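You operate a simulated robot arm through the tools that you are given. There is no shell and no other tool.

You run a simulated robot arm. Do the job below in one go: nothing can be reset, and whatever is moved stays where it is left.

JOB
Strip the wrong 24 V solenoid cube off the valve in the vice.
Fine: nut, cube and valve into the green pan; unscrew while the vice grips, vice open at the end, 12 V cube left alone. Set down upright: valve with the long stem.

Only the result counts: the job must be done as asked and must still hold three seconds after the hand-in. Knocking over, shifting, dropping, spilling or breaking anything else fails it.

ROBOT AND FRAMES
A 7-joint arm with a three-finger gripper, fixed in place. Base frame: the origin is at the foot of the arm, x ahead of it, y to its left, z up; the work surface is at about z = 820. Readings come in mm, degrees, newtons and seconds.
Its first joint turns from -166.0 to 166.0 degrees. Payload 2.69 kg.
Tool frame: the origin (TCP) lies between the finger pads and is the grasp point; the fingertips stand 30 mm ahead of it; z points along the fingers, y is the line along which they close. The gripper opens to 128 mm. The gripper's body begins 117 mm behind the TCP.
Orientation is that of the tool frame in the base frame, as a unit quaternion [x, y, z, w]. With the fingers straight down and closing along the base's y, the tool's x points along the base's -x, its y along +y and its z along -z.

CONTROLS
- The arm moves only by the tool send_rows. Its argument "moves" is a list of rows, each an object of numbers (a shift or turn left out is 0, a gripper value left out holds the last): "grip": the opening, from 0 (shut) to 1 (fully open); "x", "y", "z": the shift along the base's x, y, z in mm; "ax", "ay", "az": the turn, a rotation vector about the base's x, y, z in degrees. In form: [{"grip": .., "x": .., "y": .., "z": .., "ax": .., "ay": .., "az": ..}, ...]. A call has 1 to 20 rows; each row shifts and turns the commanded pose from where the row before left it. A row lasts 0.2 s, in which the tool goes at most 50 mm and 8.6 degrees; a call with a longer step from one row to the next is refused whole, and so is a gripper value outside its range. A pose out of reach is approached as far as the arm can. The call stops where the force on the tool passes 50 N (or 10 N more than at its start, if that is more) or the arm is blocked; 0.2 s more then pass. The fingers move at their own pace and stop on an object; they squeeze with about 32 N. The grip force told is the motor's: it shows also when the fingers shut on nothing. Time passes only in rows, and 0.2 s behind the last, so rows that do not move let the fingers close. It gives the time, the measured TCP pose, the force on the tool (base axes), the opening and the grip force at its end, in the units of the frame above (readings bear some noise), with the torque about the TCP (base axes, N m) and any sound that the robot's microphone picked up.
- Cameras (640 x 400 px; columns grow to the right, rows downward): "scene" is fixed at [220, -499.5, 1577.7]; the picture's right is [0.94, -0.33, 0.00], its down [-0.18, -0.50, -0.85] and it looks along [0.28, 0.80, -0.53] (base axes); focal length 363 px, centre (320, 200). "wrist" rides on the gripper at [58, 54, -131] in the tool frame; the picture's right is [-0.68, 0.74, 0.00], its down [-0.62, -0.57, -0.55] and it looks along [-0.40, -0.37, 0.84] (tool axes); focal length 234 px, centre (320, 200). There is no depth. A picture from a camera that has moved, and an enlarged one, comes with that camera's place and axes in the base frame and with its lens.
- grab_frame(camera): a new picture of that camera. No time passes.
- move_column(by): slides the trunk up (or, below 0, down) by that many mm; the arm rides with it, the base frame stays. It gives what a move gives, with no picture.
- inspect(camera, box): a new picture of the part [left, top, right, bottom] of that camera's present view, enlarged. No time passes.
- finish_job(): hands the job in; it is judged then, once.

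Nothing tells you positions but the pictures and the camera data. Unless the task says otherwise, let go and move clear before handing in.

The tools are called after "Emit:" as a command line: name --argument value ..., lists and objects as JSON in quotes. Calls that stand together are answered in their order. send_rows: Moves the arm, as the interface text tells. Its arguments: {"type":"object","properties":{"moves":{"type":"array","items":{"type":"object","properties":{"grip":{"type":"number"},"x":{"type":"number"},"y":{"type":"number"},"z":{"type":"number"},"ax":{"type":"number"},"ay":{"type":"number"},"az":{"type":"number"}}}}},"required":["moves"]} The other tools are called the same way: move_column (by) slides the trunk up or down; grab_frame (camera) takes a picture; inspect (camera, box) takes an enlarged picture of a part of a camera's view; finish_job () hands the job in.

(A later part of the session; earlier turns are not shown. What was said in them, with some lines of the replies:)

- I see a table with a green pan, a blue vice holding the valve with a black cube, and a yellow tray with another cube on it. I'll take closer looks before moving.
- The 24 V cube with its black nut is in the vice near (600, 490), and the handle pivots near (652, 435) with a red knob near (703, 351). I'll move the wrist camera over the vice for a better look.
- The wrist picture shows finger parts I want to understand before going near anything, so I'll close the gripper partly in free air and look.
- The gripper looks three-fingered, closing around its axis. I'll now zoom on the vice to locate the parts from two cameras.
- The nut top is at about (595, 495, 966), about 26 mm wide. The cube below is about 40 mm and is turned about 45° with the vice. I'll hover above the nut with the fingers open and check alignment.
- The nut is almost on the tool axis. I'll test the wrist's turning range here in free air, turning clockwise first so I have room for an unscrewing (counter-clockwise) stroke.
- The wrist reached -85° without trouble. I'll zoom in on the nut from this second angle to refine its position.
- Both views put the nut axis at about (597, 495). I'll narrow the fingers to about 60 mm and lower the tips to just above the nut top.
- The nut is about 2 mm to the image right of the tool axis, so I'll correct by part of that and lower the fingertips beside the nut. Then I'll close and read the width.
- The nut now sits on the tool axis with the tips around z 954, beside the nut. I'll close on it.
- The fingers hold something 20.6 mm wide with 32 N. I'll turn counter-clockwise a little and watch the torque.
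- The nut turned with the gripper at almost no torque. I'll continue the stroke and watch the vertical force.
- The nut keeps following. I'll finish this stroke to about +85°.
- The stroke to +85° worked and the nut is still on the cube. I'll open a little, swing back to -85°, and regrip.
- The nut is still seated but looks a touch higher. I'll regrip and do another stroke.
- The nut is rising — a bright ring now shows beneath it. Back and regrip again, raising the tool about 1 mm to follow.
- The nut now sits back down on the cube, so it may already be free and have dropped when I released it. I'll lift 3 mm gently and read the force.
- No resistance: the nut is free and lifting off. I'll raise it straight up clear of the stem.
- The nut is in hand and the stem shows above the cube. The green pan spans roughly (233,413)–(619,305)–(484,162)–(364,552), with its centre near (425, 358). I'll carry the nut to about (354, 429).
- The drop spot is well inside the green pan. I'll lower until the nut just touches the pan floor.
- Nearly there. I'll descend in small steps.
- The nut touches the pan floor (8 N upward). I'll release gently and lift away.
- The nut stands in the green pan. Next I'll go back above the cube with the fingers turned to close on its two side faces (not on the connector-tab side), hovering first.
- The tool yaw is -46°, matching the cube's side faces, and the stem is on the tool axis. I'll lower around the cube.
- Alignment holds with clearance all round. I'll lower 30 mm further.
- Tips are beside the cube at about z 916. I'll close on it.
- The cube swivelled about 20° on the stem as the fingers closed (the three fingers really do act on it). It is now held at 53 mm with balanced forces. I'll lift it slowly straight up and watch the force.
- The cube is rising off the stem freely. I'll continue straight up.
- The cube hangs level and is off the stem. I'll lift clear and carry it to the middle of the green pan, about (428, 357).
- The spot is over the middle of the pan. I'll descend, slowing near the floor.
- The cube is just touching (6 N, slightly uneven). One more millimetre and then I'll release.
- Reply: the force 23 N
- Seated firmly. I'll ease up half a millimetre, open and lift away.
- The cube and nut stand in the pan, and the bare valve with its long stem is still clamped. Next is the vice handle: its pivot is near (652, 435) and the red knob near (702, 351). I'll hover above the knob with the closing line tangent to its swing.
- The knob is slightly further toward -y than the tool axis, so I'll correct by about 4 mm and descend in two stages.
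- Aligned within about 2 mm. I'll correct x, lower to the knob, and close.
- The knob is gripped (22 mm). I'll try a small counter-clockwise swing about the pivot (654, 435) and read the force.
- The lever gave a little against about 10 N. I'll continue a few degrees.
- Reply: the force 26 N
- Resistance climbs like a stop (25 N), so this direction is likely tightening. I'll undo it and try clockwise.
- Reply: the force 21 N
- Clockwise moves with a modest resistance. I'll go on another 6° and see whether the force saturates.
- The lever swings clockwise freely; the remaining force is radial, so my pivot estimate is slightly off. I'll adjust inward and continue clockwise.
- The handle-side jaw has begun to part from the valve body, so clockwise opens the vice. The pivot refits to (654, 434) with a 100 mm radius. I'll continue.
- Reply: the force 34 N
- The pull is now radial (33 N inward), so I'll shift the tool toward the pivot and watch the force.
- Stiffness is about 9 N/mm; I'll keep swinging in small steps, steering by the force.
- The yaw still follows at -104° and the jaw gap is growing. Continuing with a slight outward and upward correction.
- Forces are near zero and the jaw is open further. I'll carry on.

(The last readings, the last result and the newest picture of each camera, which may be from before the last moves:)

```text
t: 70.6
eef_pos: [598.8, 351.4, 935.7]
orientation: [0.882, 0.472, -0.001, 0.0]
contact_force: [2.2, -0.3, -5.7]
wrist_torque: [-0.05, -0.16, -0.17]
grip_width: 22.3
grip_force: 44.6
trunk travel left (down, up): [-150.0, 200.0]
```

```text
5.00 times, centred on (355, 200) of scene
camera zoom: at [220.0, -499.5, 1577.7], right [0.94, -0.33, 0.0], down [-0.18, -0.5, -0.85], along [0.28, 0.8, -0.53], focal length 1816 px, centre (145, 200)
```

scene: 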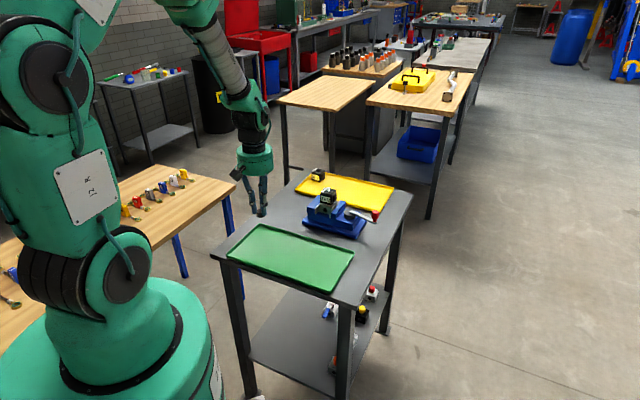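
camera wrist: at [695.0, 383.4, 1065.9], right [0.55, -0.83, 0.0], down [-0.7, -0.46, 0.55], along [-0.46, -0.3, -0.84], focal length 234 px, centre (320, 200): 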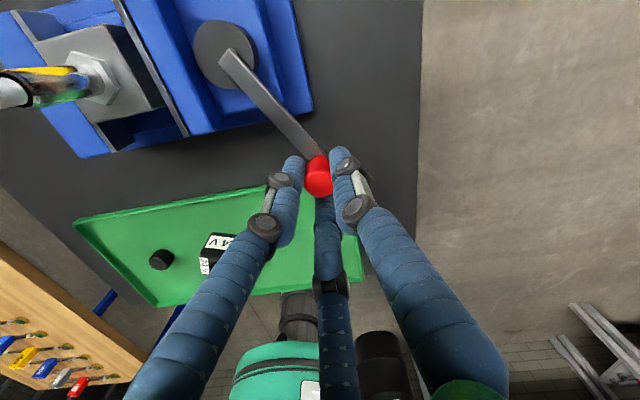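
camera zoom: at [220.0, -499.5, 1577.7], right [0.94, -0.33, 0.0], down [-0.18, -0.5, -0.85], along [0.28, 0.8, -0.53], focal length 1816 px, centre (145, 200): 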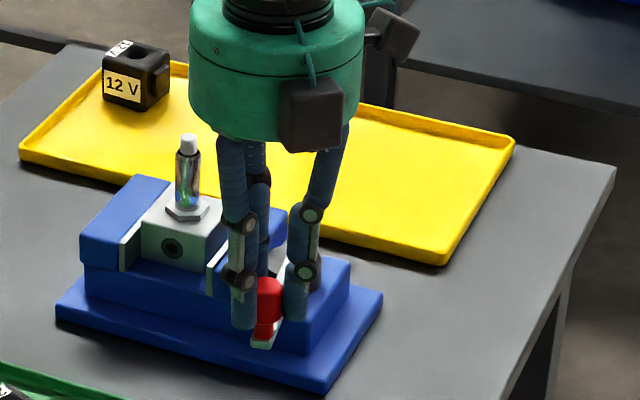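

Still free-moving. Continuing the swing.

Emit:
send_rows --moves '[{"x": -7.0, "y": 5.2, "z": -0.5, "az": -5}, {"x": -6.4, "y": 5.8, "az": -5}, {}]'

Emit:
inspect --camera "scene" --box '[300, 160, 410, 240]'

Emit:
grab_frame --camera "wrist"

```text
t: 71.4
eef_pos: [587.6, 363.2, 935.6]
orientation: [0.919, 0.393, 0.0, -0.001]
contact_force: [10.7, -18.1, -0.1]
wrist_torque: [-0.83, -0.35, -0.04]
grip_width: 22.3
grip_force: 45.0
trunk travel left (down, up): [-150.0, 200.0]
```

```text
5.00 times, centred on (355, 200) of scene
camera zoom: at [220.0, -499.5, 1577.7], right [0.94, -0.33, 0.0], down [-0.18, -0.5, -0.85], along [0.28, 0.8, -0.53], focal length 1816 px, centre (145, 200)
```

zoom: 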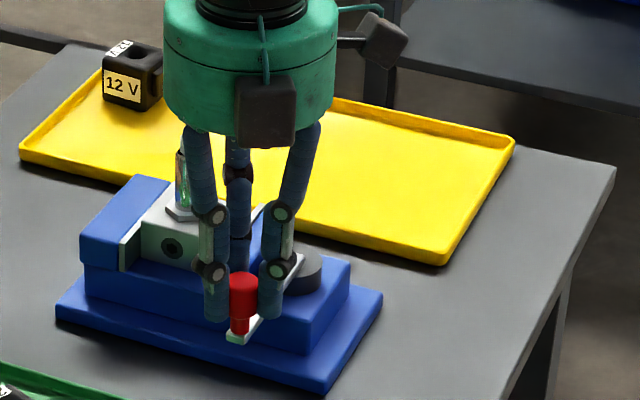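

```text
taken
camera wrist: at [666.0, 369.5, 1065.9], right [0.06, -1.0, 0.0], down [-0.83, -0.05, 0.55], along [-0.55, -0.04, -0.84], focal length 234 px, centre (320, 200)
```

wrist: 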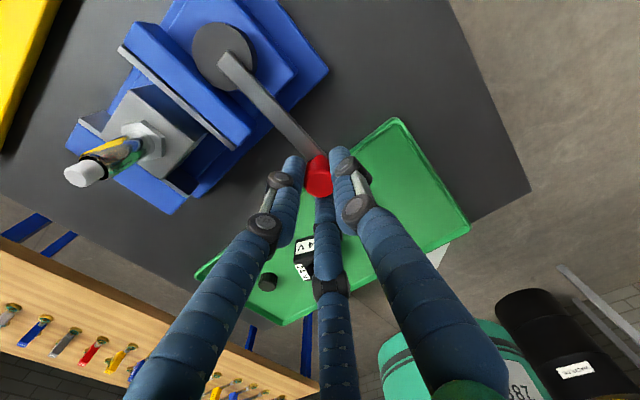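

Resistance has risen to about 20 N, perhaps the end stop, and the jaw is clearly away from the body. One more small nudge will tell.

Emit:
send_rows --moves '[{"x": -1.2, "y": 1.3, "az": -1}, {"x": -1.2, "y": 1.3, "az": -1}, {}]'

Emit:
inspect --camera "wrist" --box '[40, 0, 340, 220]'

```text
t: 71.9
eef_pos: [587.8, 364.1, 936.4]
orientation: [0.924, 0.382, 0.0, 0.001]
contact_force: [9.3, -10.5, -0.6]
wrist_torque: [-1.39, 0.02, 0.04]
grip_width: 22.4
grip_force: 45.1
trunk travel left (down, up): [-150.0, 200.0]
stopped in row 2: the force on the tool passed its limit at 53 N (the readings are from after the stop); the commanded pose is now the measured one
```

```text
1.82 times, centred on (190, 110) of wrist
camera zoom: at [665.9, 368.0, 1066.1], right [0.04, -1.0, 0.0], down [-0.84, -0.03, 0.55], along [-0.55, -0.02, -0.84], focal length 426 px, centre (556, 364)
```

zoom: 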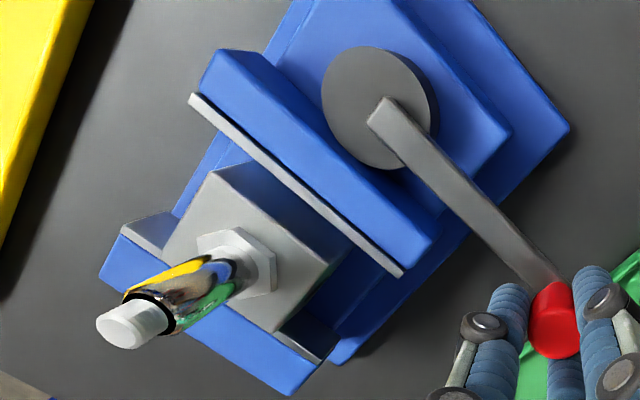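

The handle is at its end stop and the jaw is well clear of the valve body. I'll release the knob and lift away, then look.

Emit:
send_rows --moves '[{"grip": 0.25}, {"grip": 0.45}, {}, {"z": 10}, {"z": 20}, {"z": 35}, {"z": 35}, {"z": 30}, {}]'

Emit:
grab_frame --camera "wrist"

Emit:
inspect --camera "scene" --box '[300, 160, 410, 240]'

```text
t: 73.9
eef_pos: [585.0, 363.9, 1064.4]
orientation: [0.924, 0.383, 0.0, 0.001]
contact_force: [0.3, -0.7, 0.9]
wrist_torque: [0.02, -0.05, -0.04]
grip_width: 57.4
grip_force: 0.0
trunk travel left (down, up): [-150.0, 200.0]
```

```text
taken
camera wrist: at [663.8, 367.9, 1196.3], right [0.04, -1.0, 0.0], down [-0.84, -0.03, 0.55], along [-0.55, -0.02, -0.84], focal length 234 px, centre (320, 200)
```

wrist: 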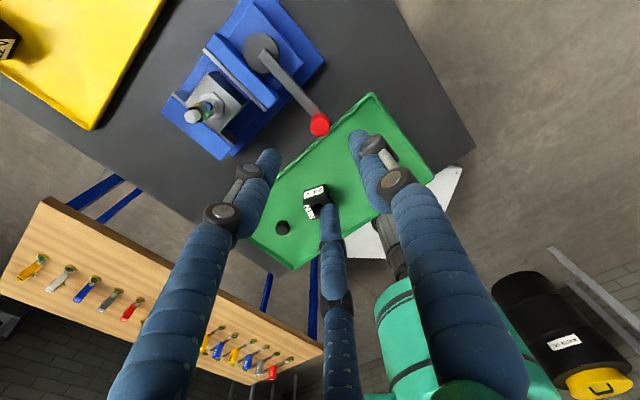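

```text
5.00 times, centred on (355, 200) of scene
camera zoom: at [220.0, -499.5, 1577.7], right [0.94, -0.33, 0.0], down [-0.18, -0.5, -0.85], along [0.28, 0.8, -0.53], focal length 1816 px, centre (145, 200)
```

zoom: 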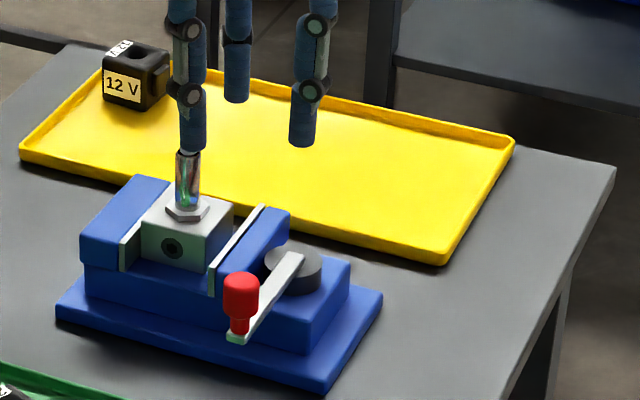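

The valve stands upright with the jaw backed off, and the handle stays put. Next I'll move over the stem (598, 492) and turn the wrist back toward the middle of its range.

Emit:
send_rows --moves '[{"x": 1.5, "y": 14.2, "az": 8.3}, {"x": 1.5, "y": 14.2, "az": 8.3}, {"x": 1.5, "y": 14.2, "az": 8.3}, {"x": 1.5, "y": 14.2, "az": 8.3}, {"x": 1.5, "y": 14.2, "az": 8.3}, {"x": 1.5, "y": 14.2, "az": 8.3}, {"x": 1.4, "y": 14.2, "az": 8.3}, {"x": 1.3, "y": 14.2, "az": 8.3}, {"x": 1.3, "y": 14.4, "az": 8.3}, {}]'

Emit:
grab_frame --camera "wrist"

Emit:
inspect --camera "wrist" --box '[240, 80, 400, 180]'

Emit:
inspect --camera "scene" --box '[310, 170, 390, 230]'

```text
t: 76.1
eef_pos: [599.6, 493.0, 1065.9]
orientation: [0.502, 0.865, -0.001, 0.0]
contact_force: [-1.4, 0.0, 0.4]
wrist_torque: [-0.02, 0.02, -0.01]
grip_width: 57.5
grip_force: 0.0
trunk travel left (down, up): [-150.0, 200.0]
```

```text
taken
camera wrist: at [616.5, 571.5, 1196.4], right [0.97, -0.22, 0.0], down [-0.19, -0.82, 0.55], along [-0.12, -0.53, -0.84], focal length 234 px, centre (320, 200)
```

wrist: 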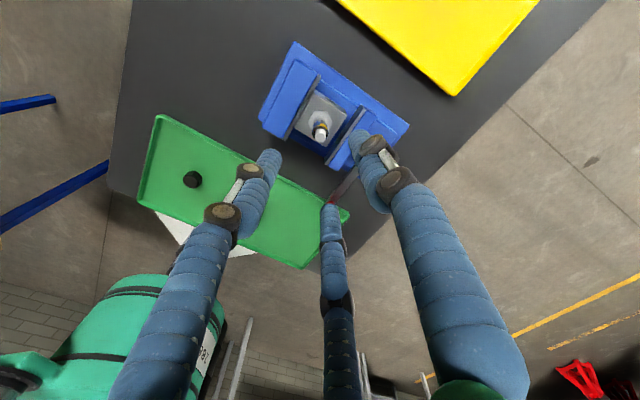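

```text
4.00 times, centred on (320, 130) of wrist
camera zoom: at [616.5, 571.5, 1196.4], right [0.97, -0.22, 0.0], down [-0.19, -0.82, 0.55], along [-0.12, -0.53, -0.84], focal length 937 px, centre (320, 480)
```

zoom: 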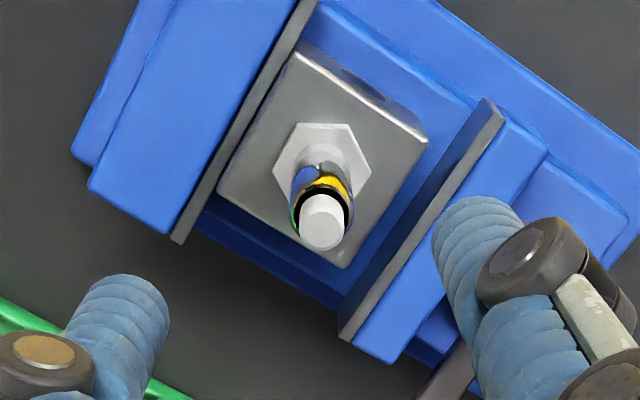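

```text
6.67 times, centred on (350, 200) of scene
camera zoom: at [220.0, -499.5, 1577.7], right [0.94, -0.33, 0.0], down [-0.18, -0.5, -0.85], along [0.28, 0.8, -0.53], focal length 2421 px, centre (120, 200)
```

zoom: 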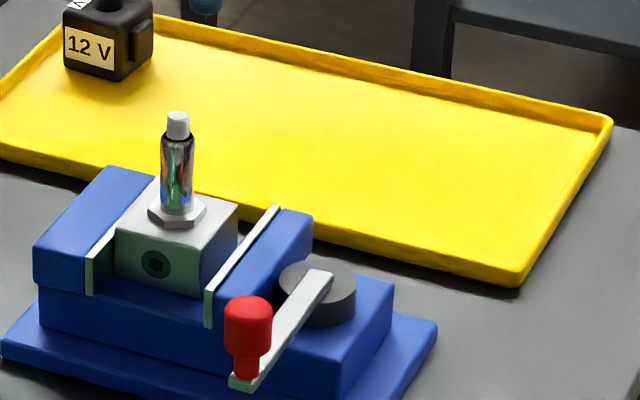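

The valve body has about 10 mm of clearance to the jaw. The stem is 1–2 mm toward +y of the tool axis, so I'll correct and descend in two stages.

Emit:
send_rows --moves '[{"x": 0.3, "y": 1.5, "z": -30}, {"z": -35}, {"z": -15}, {}]'

Emit:
inspect --camera "wrist" --box '[240, 100, 400, 220]'

Emit:
inspect --camera "scene" --box '[300, 150, 390, 225]'

```text
t: 77.1
eef_pos: [598.6, 495.2, 985.1]
orientation: [0.503, 0.865, 0.0, 0.0]
contact_force: [1.2, -0.2, 0.5]
wrist_torque: [-0.02, 0.0, 0.02]
grip_width: 57.9
grip_force: 0.0
trunk travel left (down, up): [-150.0, 200.0]
```

```text
3.33 times, centred on (320, 160) of wrist
camera zoom: at [616.0, 573.4, 1117.0], right [0.97, -0.22, 0.0], down [-0.19, -0.82, 0.55], along [-0.12, -0.53, -0.84], focal length 781 px, centre (320, 333)
```

zoom: 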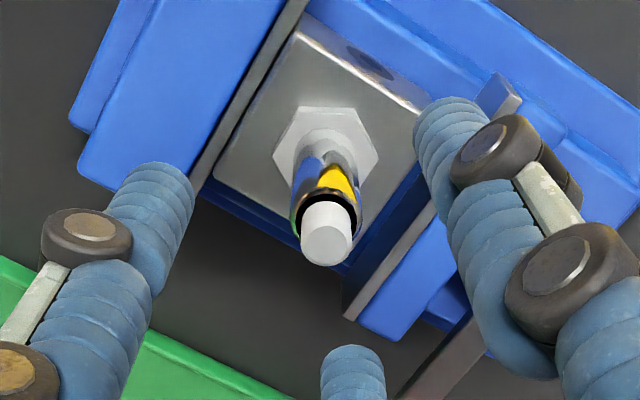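

```text
5.33 times, centred on (345, 188) of scene
camera zoom: at [220.0, -499.5, 1577.7], right [0.94, -0.33, 0.0], down [-0.18, -0.5, -0.85], along [0.28, 0.8, -0.53], focal length 1937 px, centre (187, 267)
```

zoom: 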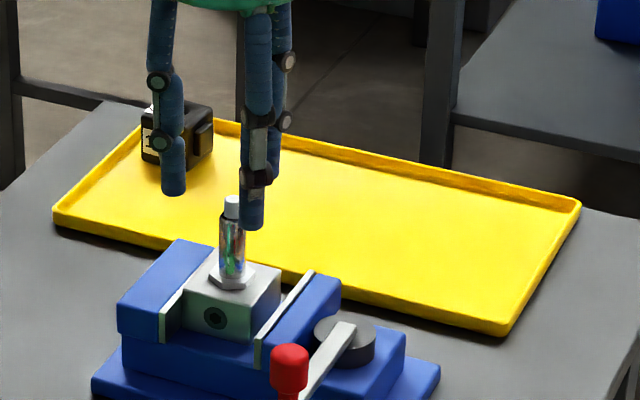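

Small fix: x +1.5, y −1. Then I'll lower so the tips sit just above the hex collar.

Emit:
send_rows --moves '[{"x": 1.5, "y": -1.0, "z": -18}, {"z": -15}, {"z": -9}, {}]'

Emit:
inspect --camera "wrist" --box '[240, 100, 400, 220]'

Emit:
inspect --camera "scene" --box '[310, 170, 370, 220]'

```text
t: 78.1
eef_pos: [603.2, 493.8, 943.9]
orientation: [0.503, 0.864, 0.0, 0.001]
contact_force: [-0.8, -0.2, 0.3]
wrist_torque: [0.02, 0.02, -0.01]
grip_width: 57.7
grip_force: 0.0
trunk travel left (down, up): [-150.0, 200.0]
```

```text
3.33 times, centred on (320, 160) of wrist
camera zoom: at [618.5, 572.4, 1074.5], right [0.97, -0.22, 0.0], down [-0.19, -0.82, 0.55], along [-0.12, -0.53, -0.84], focal length 781 px, centre (320, 333)
```

zoom: 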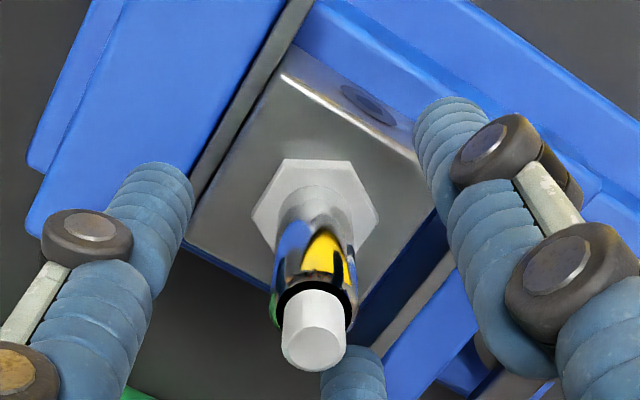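

```text
8.00 times, centred on (340, 195) of scene
camera zoom: at [220.0, -499.5, 1577.7], right [0.94, -0.33, 0.0], down [-0.18, -0.5, -0.85], along [0.28, 0.8, -0.53], focal length 2905 px, centre (160, 240)
```

zoom: 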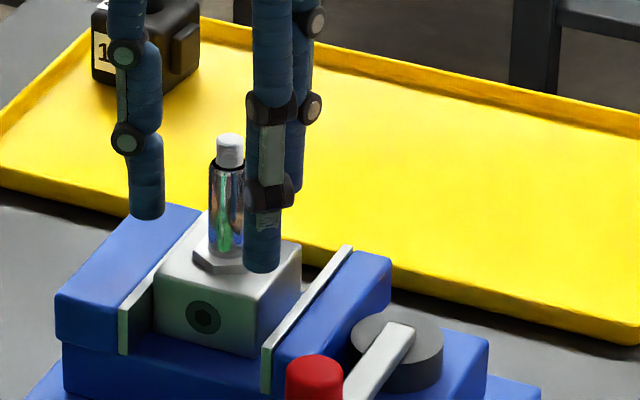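

Aligned to about 1 mm. A last nudge and then I'll close on the stem.

Emit:
send_rows --moves '[{"x": -1.1, "y": 0.2}, {"grip": 0.3}, {"grip": 0.15}, {"grip": 0.0}, {}, {}]'

Emit:
inspect --camera "wrist" --box '[240, 100, 400, 220]'

Emit:
inspect --camera "scene" --box '[310, 170, 370, 220]'

```text
t: 79.5
eef_pos: [600.4, 494.8, 943.2]
orientation: [0.503, 0.864, 0.0, 0.0]
contact_force: [3.1, -7.5, 0.0]
wrist_torque: [-0.32, -0.1, 0.0]
grip_width: 16.4
grip_force: 31.9
trunk travel left (down, up): [-150.0, 200.0]
```

```text
3.33 times, centred on (320, 160) of wrist
camera zoom: at [617.5, 571.8, 1073.8], right [0.97, -0.22, 0.0], down [-0.19, -0.82, 0.55], along [-0.12, -0.53, -0.84], focal length 781 px, centre (320, 333)
```

zoom: 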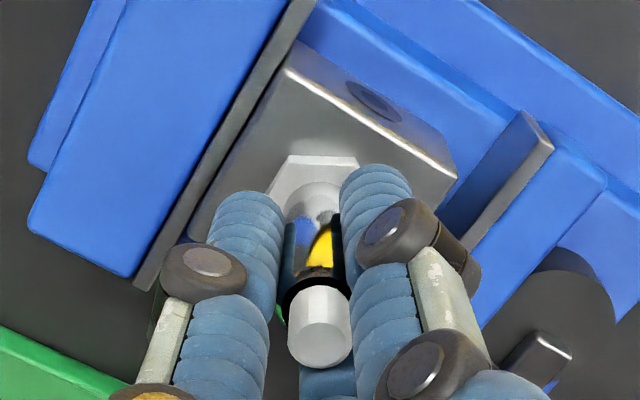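

```text
8.00 times, centred on (340, 195) of scene
camera zoom: at [220.0, -499.5, 1577.7], right [0.94, -0.33, 0.0], down [-0.18, -0.5, -0.85], along [0.28, 0.8, -0.53], focal length 2905 px, centre (160, 240)
```

zoom: 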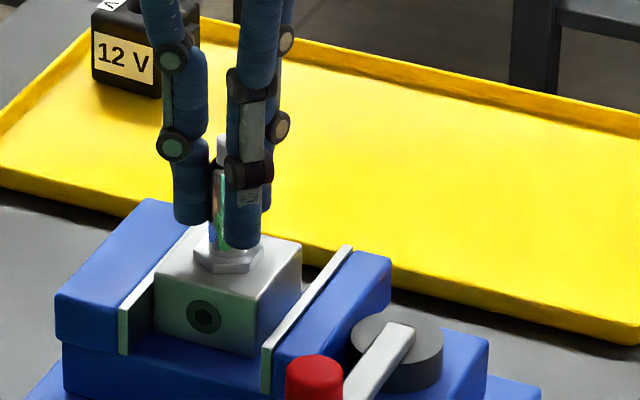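

The stem is held at 16 mm, pressing lightly against the fixed jaw. I'll relieve that by shifting about 0.9 mm and lift gently.

Emit:
send_rows --moves '[{"x": 0.4, "y": -0.8}, {"z": 1}, {"z": 2}, {}]'

Emit:
inspect --camera "scene" --box '[310, 170, 370, 220]'

```text
t: 80.5
eef_pos: [599.4, 494.2, 946.1]
orientation: [0.503, 0.864, 0.002, 0.0]
contact_force: [0.0, 0.0, -3.7]
wrist_torque: [-0.02, 0.02, 0.04]
grip_width: 16.5
grip_force: 31.6
trunk travel left (down, up): [-150.0, 200.0]
```

```text
8.00 times, centred on (340, 195) of scene
camera zoom: at [220.0, -499.5, 1577.7], right [0.94, -0.33, 0.0], down [-0.18, -0.5, -0.85], along [0.28, 0.8, -0.53], focal length 2905 px, centre (160, 240)
```

zoom: 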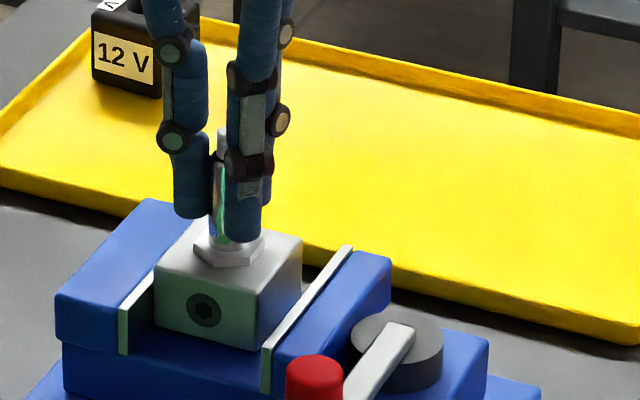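

The valve lifts freely, about 0.38 kg with no side load. I'll raise it well clear.

Emit:
send_rows --moves '[{"z": 4}, {"z": 8}, {"z": 12}, {"z": 18}, {"z": 25}, {"z": 25}, {"z": 25}, {}]'

Emit:
inspect --camera "scene" --box '[290, 130, 390, 225]'

Emit:
grab_frame --camera "wrist"

```text
t: 82.3
eef_pos: [600.1, 493.1, 1064.6]
orientation: [0.503, 0.864, 0.001, 0.0]
contact_force: [-0.4, -0.3, -3.3]
wrist_torque: [0.01, 0.0, 0.0]
grip_width: 16.8
grip_force: 32.4
trunk travel left (down, up): [-150.0, 200.0]
```

```text
4.21 times, centred on (340, 178) of scene
camera zoom: at [220.0, -499.5, 1577.7], right [0.94, -0.33, 0.0], down [-0.18, -0.5, -0.85], along [0.28, 0.8, -0.53], focal length 1529 px, centre (236, 295)
```

zoom: 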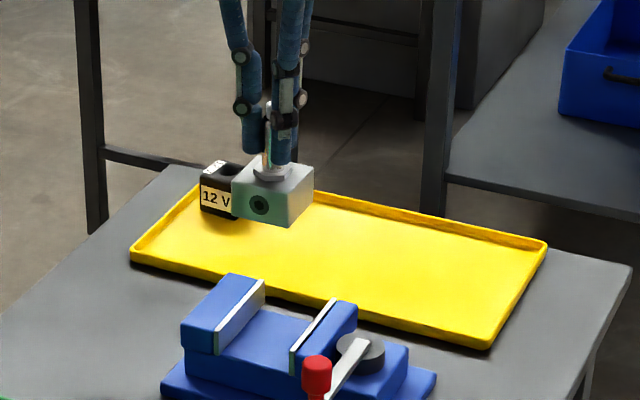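

```text
taken
camera wrist: at [616.3, 570.8, 1195.8], right [0.97, -0.22, 0.0], down [-0.19, -0.82, 0.55], along [-0.12, -0.53, -0.84], focal length 234 px, centre (320, 200)
```

wrist: 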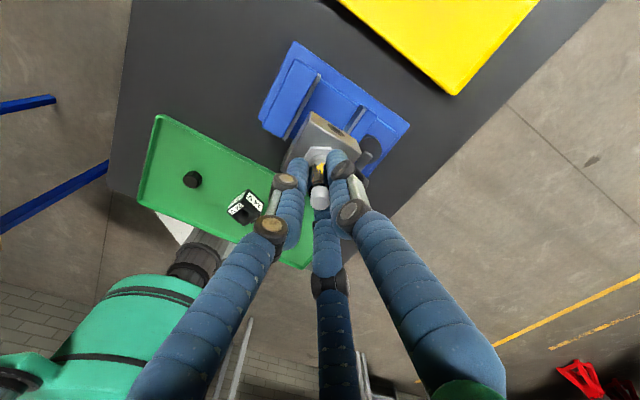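

The valve hangs level and the vice is empty and open. I'll carry the valve to about (489, 281), the free end of the pan.

Emit:
send_rows --moves '[{"x": -8, "y": -15}, {"x": -16, "y": -30.5}, {"x": -16, "y": -30.5}, {"x": -16, "y": -30.5}, {"x": -16, "y": -30.5}, {"x": -16, "y": -30.5}, {"x": -16, "y": -30.5}, {"x": -7, "y": -14}, {}]'

Emit:
grab_frame --camera "wrist"

Emit:
inspect --camera "scene" --box '[220, 140, 400, 300]'

```text
t: 84.3
eef_pos: [488.8, 280.9, 1064.7]
orientation: [0.504, 0.864, 0.001, 0.0]
contact_force: [0.2, 0.1, -4.3]
wrist_torque: [0.0, -0.04, -0.02]
grip_width: 16.5
grip_force: 32.3
trunk travel left (down, up): [-150.0, 200.0]
```

```text
taken
camera wrist: at [506.2, 358.3, 1195.1], right [0.97, -0.22, 0.0], down [-0.19, -0.82, 0.55], along [-0.12, -0.53, -0.84], focal length 234 px, centre (320, 200)
```

wrist: 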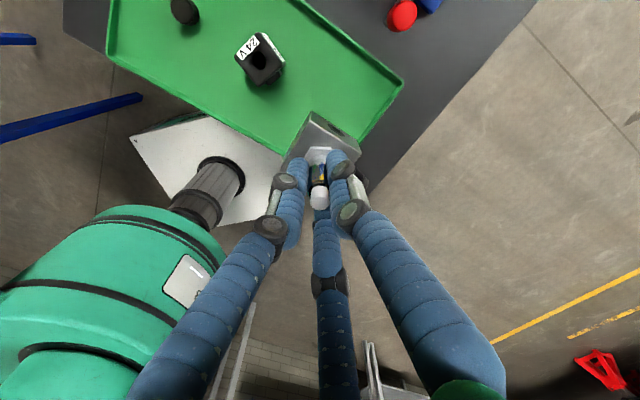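

```text
2.50 times, centred on (310, 220) of scene
camera zoom: at [220.0, -499.5, 1577.7], right [0.94, -0.33, 0.0], down [-0.18, -0.5, -0.85], along [0.28, 0.8, -0.53], focal length 908 px, centre (345, 150)
```

zoom: 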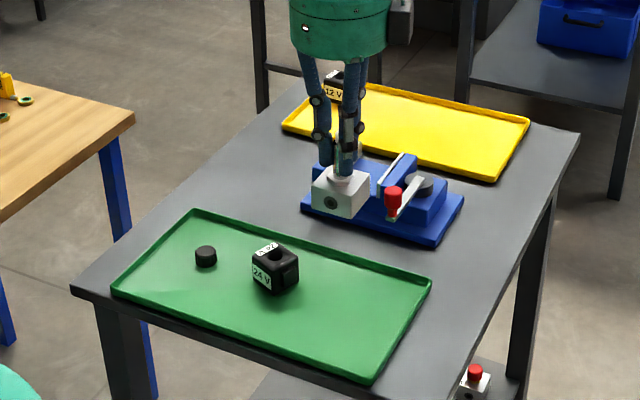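

The spot is well inside the pan and clear of the cube. I'll lower, slowing near the floor.

Emit:
send_rows --moves '[{"z": -20}, {"z": -35}, {"z": -35}, {"z": -25}, {"z": -15}, {"z": -8}, {}]'

Emit:
inspect --camera "scene" --box '[275, 210, 365, 290]'

```text
t: 85.9
eef_pos: [487.9, 281.0, 926.9]
orientation: [0.503, 0.864, 0.001, 0.001]
contact_force: [-0.2, -0.4, -3.3]
wrist_torque: [-0.01, 0.01, 0.02]
grip_width: 16.4
grip_force: 32.0
trunk travel left (down, up): [-150.0, 200.0]
```

```text
5.00 times, centred on (320, 250) of scene
camera zoom: at [220.0, -499.5, 1577.7], right [0.94, -0.33, 0.0], down [-0.18, -0.5, -0.85], along [0.28, 0.8, -0.53], focal length 1816 px, centre (320, -50)
```

zoom: 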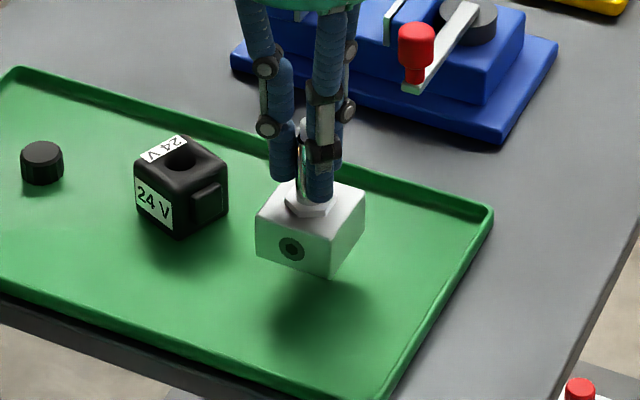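

Emit:
send_rows --moves '[{"z": -4}, {"z": -4}, {"z": -3}, {}]'

Emit:
inspect --camera "scene" --box '[295, 225, 355, 275]'

```text
t: 86.9
eef_pos: [488.3, 281.2, 915.1]
orientation: [0.503, 0.865, 0.001, 0.001]
contact_force: [-0.4, -0.7, -4.7]
wrist_torque: [0.02, 0.0, 0.01]
grip_width: 16.6
grip_force: 32.1
trunk travel left (down, up): [-150.0, 200.0]
```

```text
8.00 times, centred on (325, 250) of scene
camera zoom: at [220.0, -499.5, 1577.7], right [0.94, -0.33, 0.0], down [-0.18, -0.5, -0.85], along [0.28, 0.8, -0.53], focal length 2905 px, centre (280, -200)
```

zoom: 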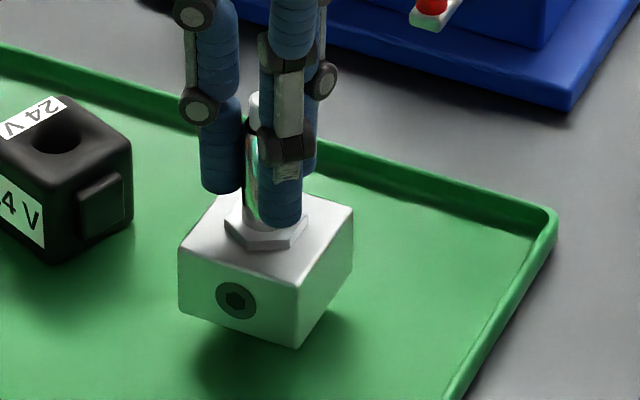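

Emit:
send_rows --moves '[{"z": -2}, {"z": -2}, {}]'

Emit:
inspect --camera "scene" --box '[295, 225, 355, 275]'

```text
t: 87.7
eef_pos: [487.9, 281.3, 912.4]
orientation: [0.502, 0.865, 0.001, 0.0]
contact_force: [0.4, -0.7, -3.1]
wrist_torque: [0.02, 0.0, 0.02]
grip_width: 16.4
grip_force: 32.6
trunk travel left (down, up): [-150.0, 200.0]
```

```text
8.00 times, centred on (325, 250) of scene
camera zoom: at [220.0, -499.5, 1577.7], right [0.94, -0.33, 0.0], down [-0.18, -0.5, -0.85], along [0.28, 0.8, -0.53], focal length 2905 px, centre (280, -200)
```

zoom: 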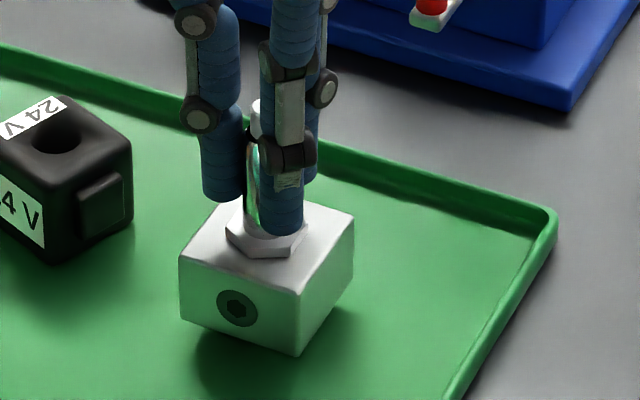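

Emit:
send_rows --moves '[{"z": -1.5}, {"z": -1.5}, {}]'

Emit:
send_rows --moves '[{"z": -1}, {}]'

Emit:
inspect --camera "scene" --box '[295, 225, 355, 275]'

```text
t: 88.5
eef_pos: [488.9, 281.1, 908.3]
orientation: [0.503, 0.864, 0.001, 0.001]
contact_force: [-1.0, -0.4, -3.9]
wrist_torque: [-0.01, -0.01, 0.01]
grip_width: 16.6
grip_force: 31.6
trunk travel left (down, up): [-150.0, 200.0]
```

```text
t: 89.1
eef_pos: [489.3, 280.4, 907.8]
orientation: [0.504, 0.864, 0.001, 0.001]
contact_force: [0.5, 0.2, -2.9]
wrist_torque: [0.01, 0.0, 0.02]
grip_width: 16.7
grip_force: 32.1
trunk travel left (down, up): [-150.0, 200.0]
```

```text
8.00 times, centred on (325, 250) of scene
camera zoom: at [220.0, -499.5, 1577.7], right [0.94, -0.33, 0.0], down [-0.18, -0.5, -0.85], along [0.28, 0.8, -0.53], focal length 2905 px, centre (280, -200)
```

zoom: 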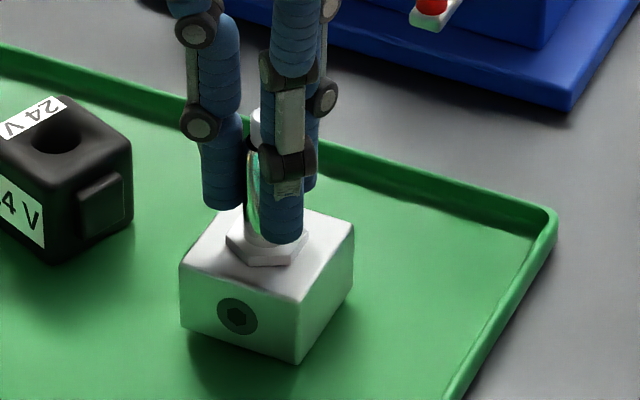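

Still a few millimetres above the pan floor. I'll keep stepping down gently until it touches.

Emit:
send_rows --moves '[{"z": -1}, {"z": -1}, {}]'

Emit:
send_rows --moves '[{"z": -0.8}, {"z": -0.7}, {}]'

```text
t: 89.9
eef_pos: [489.8, 281.1, 904.7]
orientation: [0.503, 0.864, 0.001, 0.0]
contact_force: [1.0, -0.4, -3.2]
wrist_torque: [0.02, 0.0, 0.0]
grip_width: 16.8
grip_force: 32.3
trunk travel left (down, up): [-150.0, 200.0]
```

```text
t: 90.7
eef_pos: [489.2, 281.4, 904.0]
orientation: [0.503, 0.864, 0.002, 0.001]
contact_force: [0.0, 0.6, -2.9]
wrist_torque: [0.0, -0.03, 0.01]
grip_width: 16.4
grip_force: 31.6
trunk travel left (down, up): [-150.0, 200.0]
```

Emit:
send_rows --moves '[{"z": -0.8}, {"z": -0.7}, {}]'

Emit:
inspect --camera "scene" --box '[295, 225, 355, 275]'

```text
t: 91.5
eef_pos: [489.5, 282.0, 902.0]
orientation: [0.502, 0.865, 0.002, 0.001]
contact_force: [-6.5, -1.3, 18.2]
wrist_torque: [-0.11, 0.44, -0.03]
grip_width: 16.5
grip_force: 32.2
trunk travel left (down, up): [-150.0, 200.0]
```

```text
8.00 times, centred on (325, 250) of scene
camera zoom: at [220.0, -499.5, 1577.7], right [0.94, -0.33, 0.0], down [-0.18, -0.5, -0.85], along [0.28, 0.8, -0.53], focal length 2905 px, centre (280, -200)
```

zoom: 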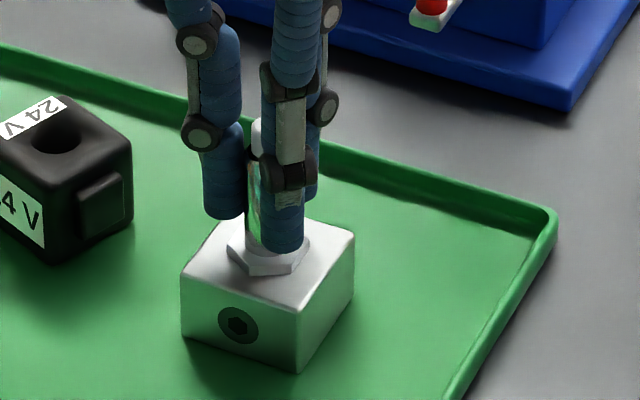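

Contact with the pan floor at 18 N. I'll ease off about 1 mm, open slowly and rise straight up.

Emit:
send_rows --moves '[{"z": 1.0}, {}, {"grip": 0.16}, {"grip": 0.22}, {"grip": 0.35}, {"grip": 0.45}, {}]'

Emit:
inspect --camera "scene" --box '[280, 215, 360, 280]'

Emit:
inspect --camera "wrist" --box '[240, 100, 400, 220]'

```text
t: 93.1
eef_pos: [488.8, 281.3, 902.6]
orientation: [0.502, 0.865, 0.001, 0.001]
contact_force: [-0.9, 0.1, 0.0]
wrist_torque: [-0.01, -0.02, 0.01]
grip_width: 57.6
grip_force: 0.0
trunk travel left (down, up): [-150.0, 200.0]
```

```text
6.15 times, centred on (320, 248) of scene
camera zoom: at [220.0, -499.5, 1577.7], right [0.94, -0.33, 0.0], down [-0.18, -0.5, -0.85], along [0.28, 0.8, -0.53], focal length 2235 px, centre (320, -92)
```

zoom: 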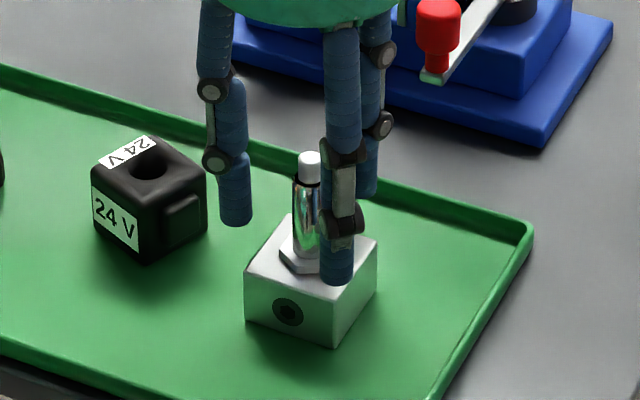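

```text
3.33 times, centred on (320, 160) of wrist
camera zoom: at [506.8, 359.1, 1033.3], right [0.97, -0.22, 0.0], down [-0.19, -0.82, 0.55], along [-0.12, -0.53, -0.84], focal length 781 px, centre (320, 333)
```

zoom: 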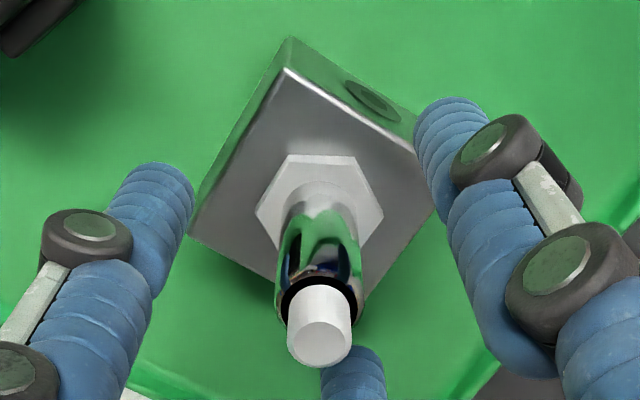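

The valve stands upright on its own. I'll rise straight up and clear.

Emit:
send_rows --moves '[{"z": 8}, {"z": 20}, {"z": 35}, {"z": 45}, {"z": 45}, {"z": 45}, {"z": 20}, {}]'

Emit:
grab_frame --camera "scene"

Emit:
inspect --camera "scene" --box '[215, 160, 415, 300]'

Emit:
grab_frame --camera "wrist"

```text
t: 94.9
eef_pos: [489.6, 279.8, 1123.0]
orientation: [0.503, 0.864, 0.001, 0.001]
contact_force: [-0.2, 0.9, 0.9]
wrist_torque: [0.0, -0.03, -0.01]
grip_width: 57.5
grip_force: 0.0
trunk travel left (down, up): [-150.0, 200.0]
```

```text
taken
```

scene: 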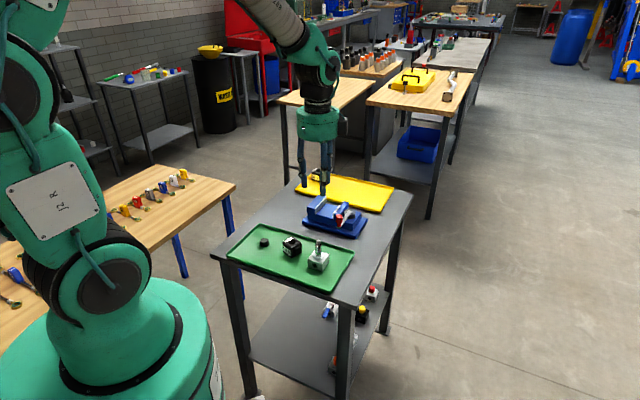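

```text
2.86 times, centred on (315, 230) of scene
camera zoom: at [220.0, -499.5, 1577.7], right [0.94, -0.33, 0.0], down [-0.18, -0.5, -0.85], along [0.28, 0.8, -0.53], focal length 1038 px, centre (334, 114)
```

zoom: 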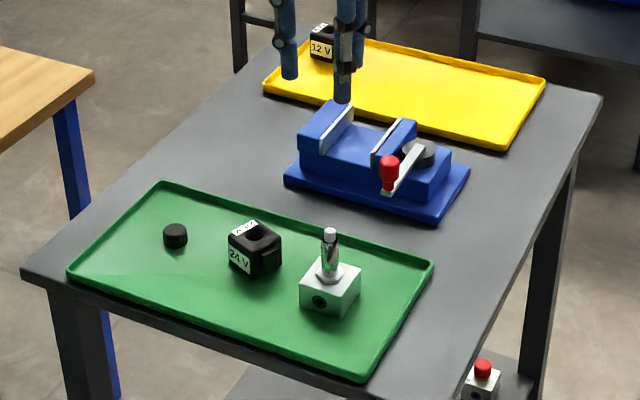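

```text
taken
camera wrist: at [505.8, 357.9, 1252.6], right [0.97, -0.22, 0.0], down [-0.19, -0.82, 0.55], along [-0.12, -0.53, -0.84], focal length 234 px, centre (320, 200)
```

wrist: 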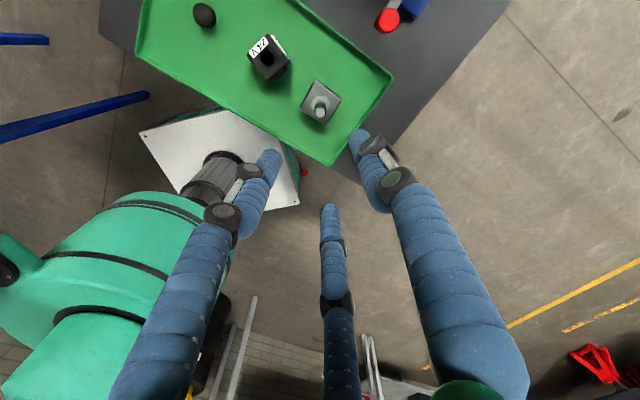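

Nut, cube and upright valve are in the green pan and the arm is clear. One last look at the vice and the 12 V cube before handing in.

Emit:
inspect --camera "scene" --box '[295, 165, 395, 240]'

Emit:
inspect --camera "scene" --box '[225, 215, 365, 300]'

```text
5.33 times, centred on (345, 202) of scene
camera zoom: at [220.0, -499.5, 1577.7], right [0.94, -0.33, 0.0], down [-0.18, -0.5, -0.85], along [0.28, 0.8, -0.53], focal length 1937 px, centre (187, 187)
```

zoom: 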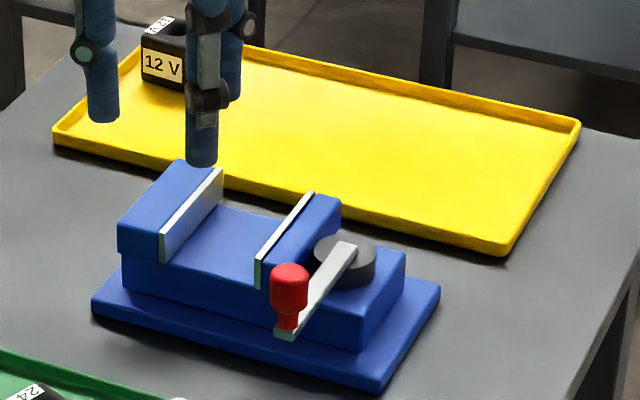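

```text
4.57 times, centred on (295, 258) of scene
camera zoom: at [220.0, -499.5, 1577.7], right [0.94, -0.33, 0.0], down [-0.18, -0.5, -0.85], along [0.28, 0.8, -0.53], focal length 1660 px, centre (434, -63)
```

zoom: 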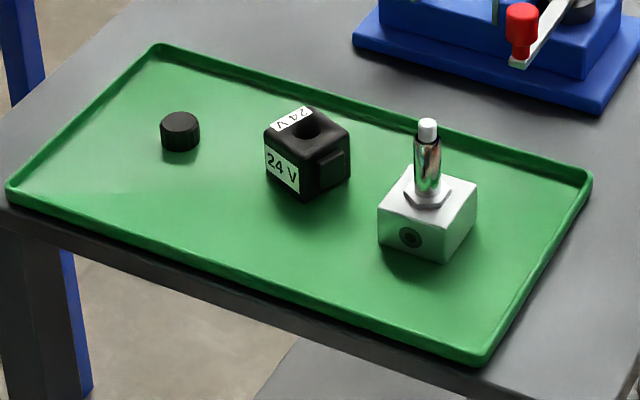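

The vice is open with its handle at the stop. The 12 V cube is where it was, and the nut, 24 V cube and upright valve rest in the green pan with the arm clear. I'm handing in.

Emit:
finish_job

```text
The job is handed in.
```

The wrong 24 V solenoid cube is off the valve. The nut, the cube and the valve are all in the green pan, with the valve standing upright on its body, and I've handed the job in.

- **Unscrewing:** the nut came off in three counter-clockwise turns while the vice still gripped the valve.
- **Cube:** it swivelled about 20° on the stem as the fingers closed, then lifted off freely.
- **Vice:** I opened it by swinging the handle clockwise about 75°, until it reached what I take to be its end stop. It was still open in the last picture.
- **12 V cube:** I never touched it, and it was still in its place in the yellow tray at the end.

While finding which way the handle turns, I first pushed it the tightening way to about 25 N, then backed off. The last pictures showed everything at rest and the arm clear. The result of the judging did not come back to me.
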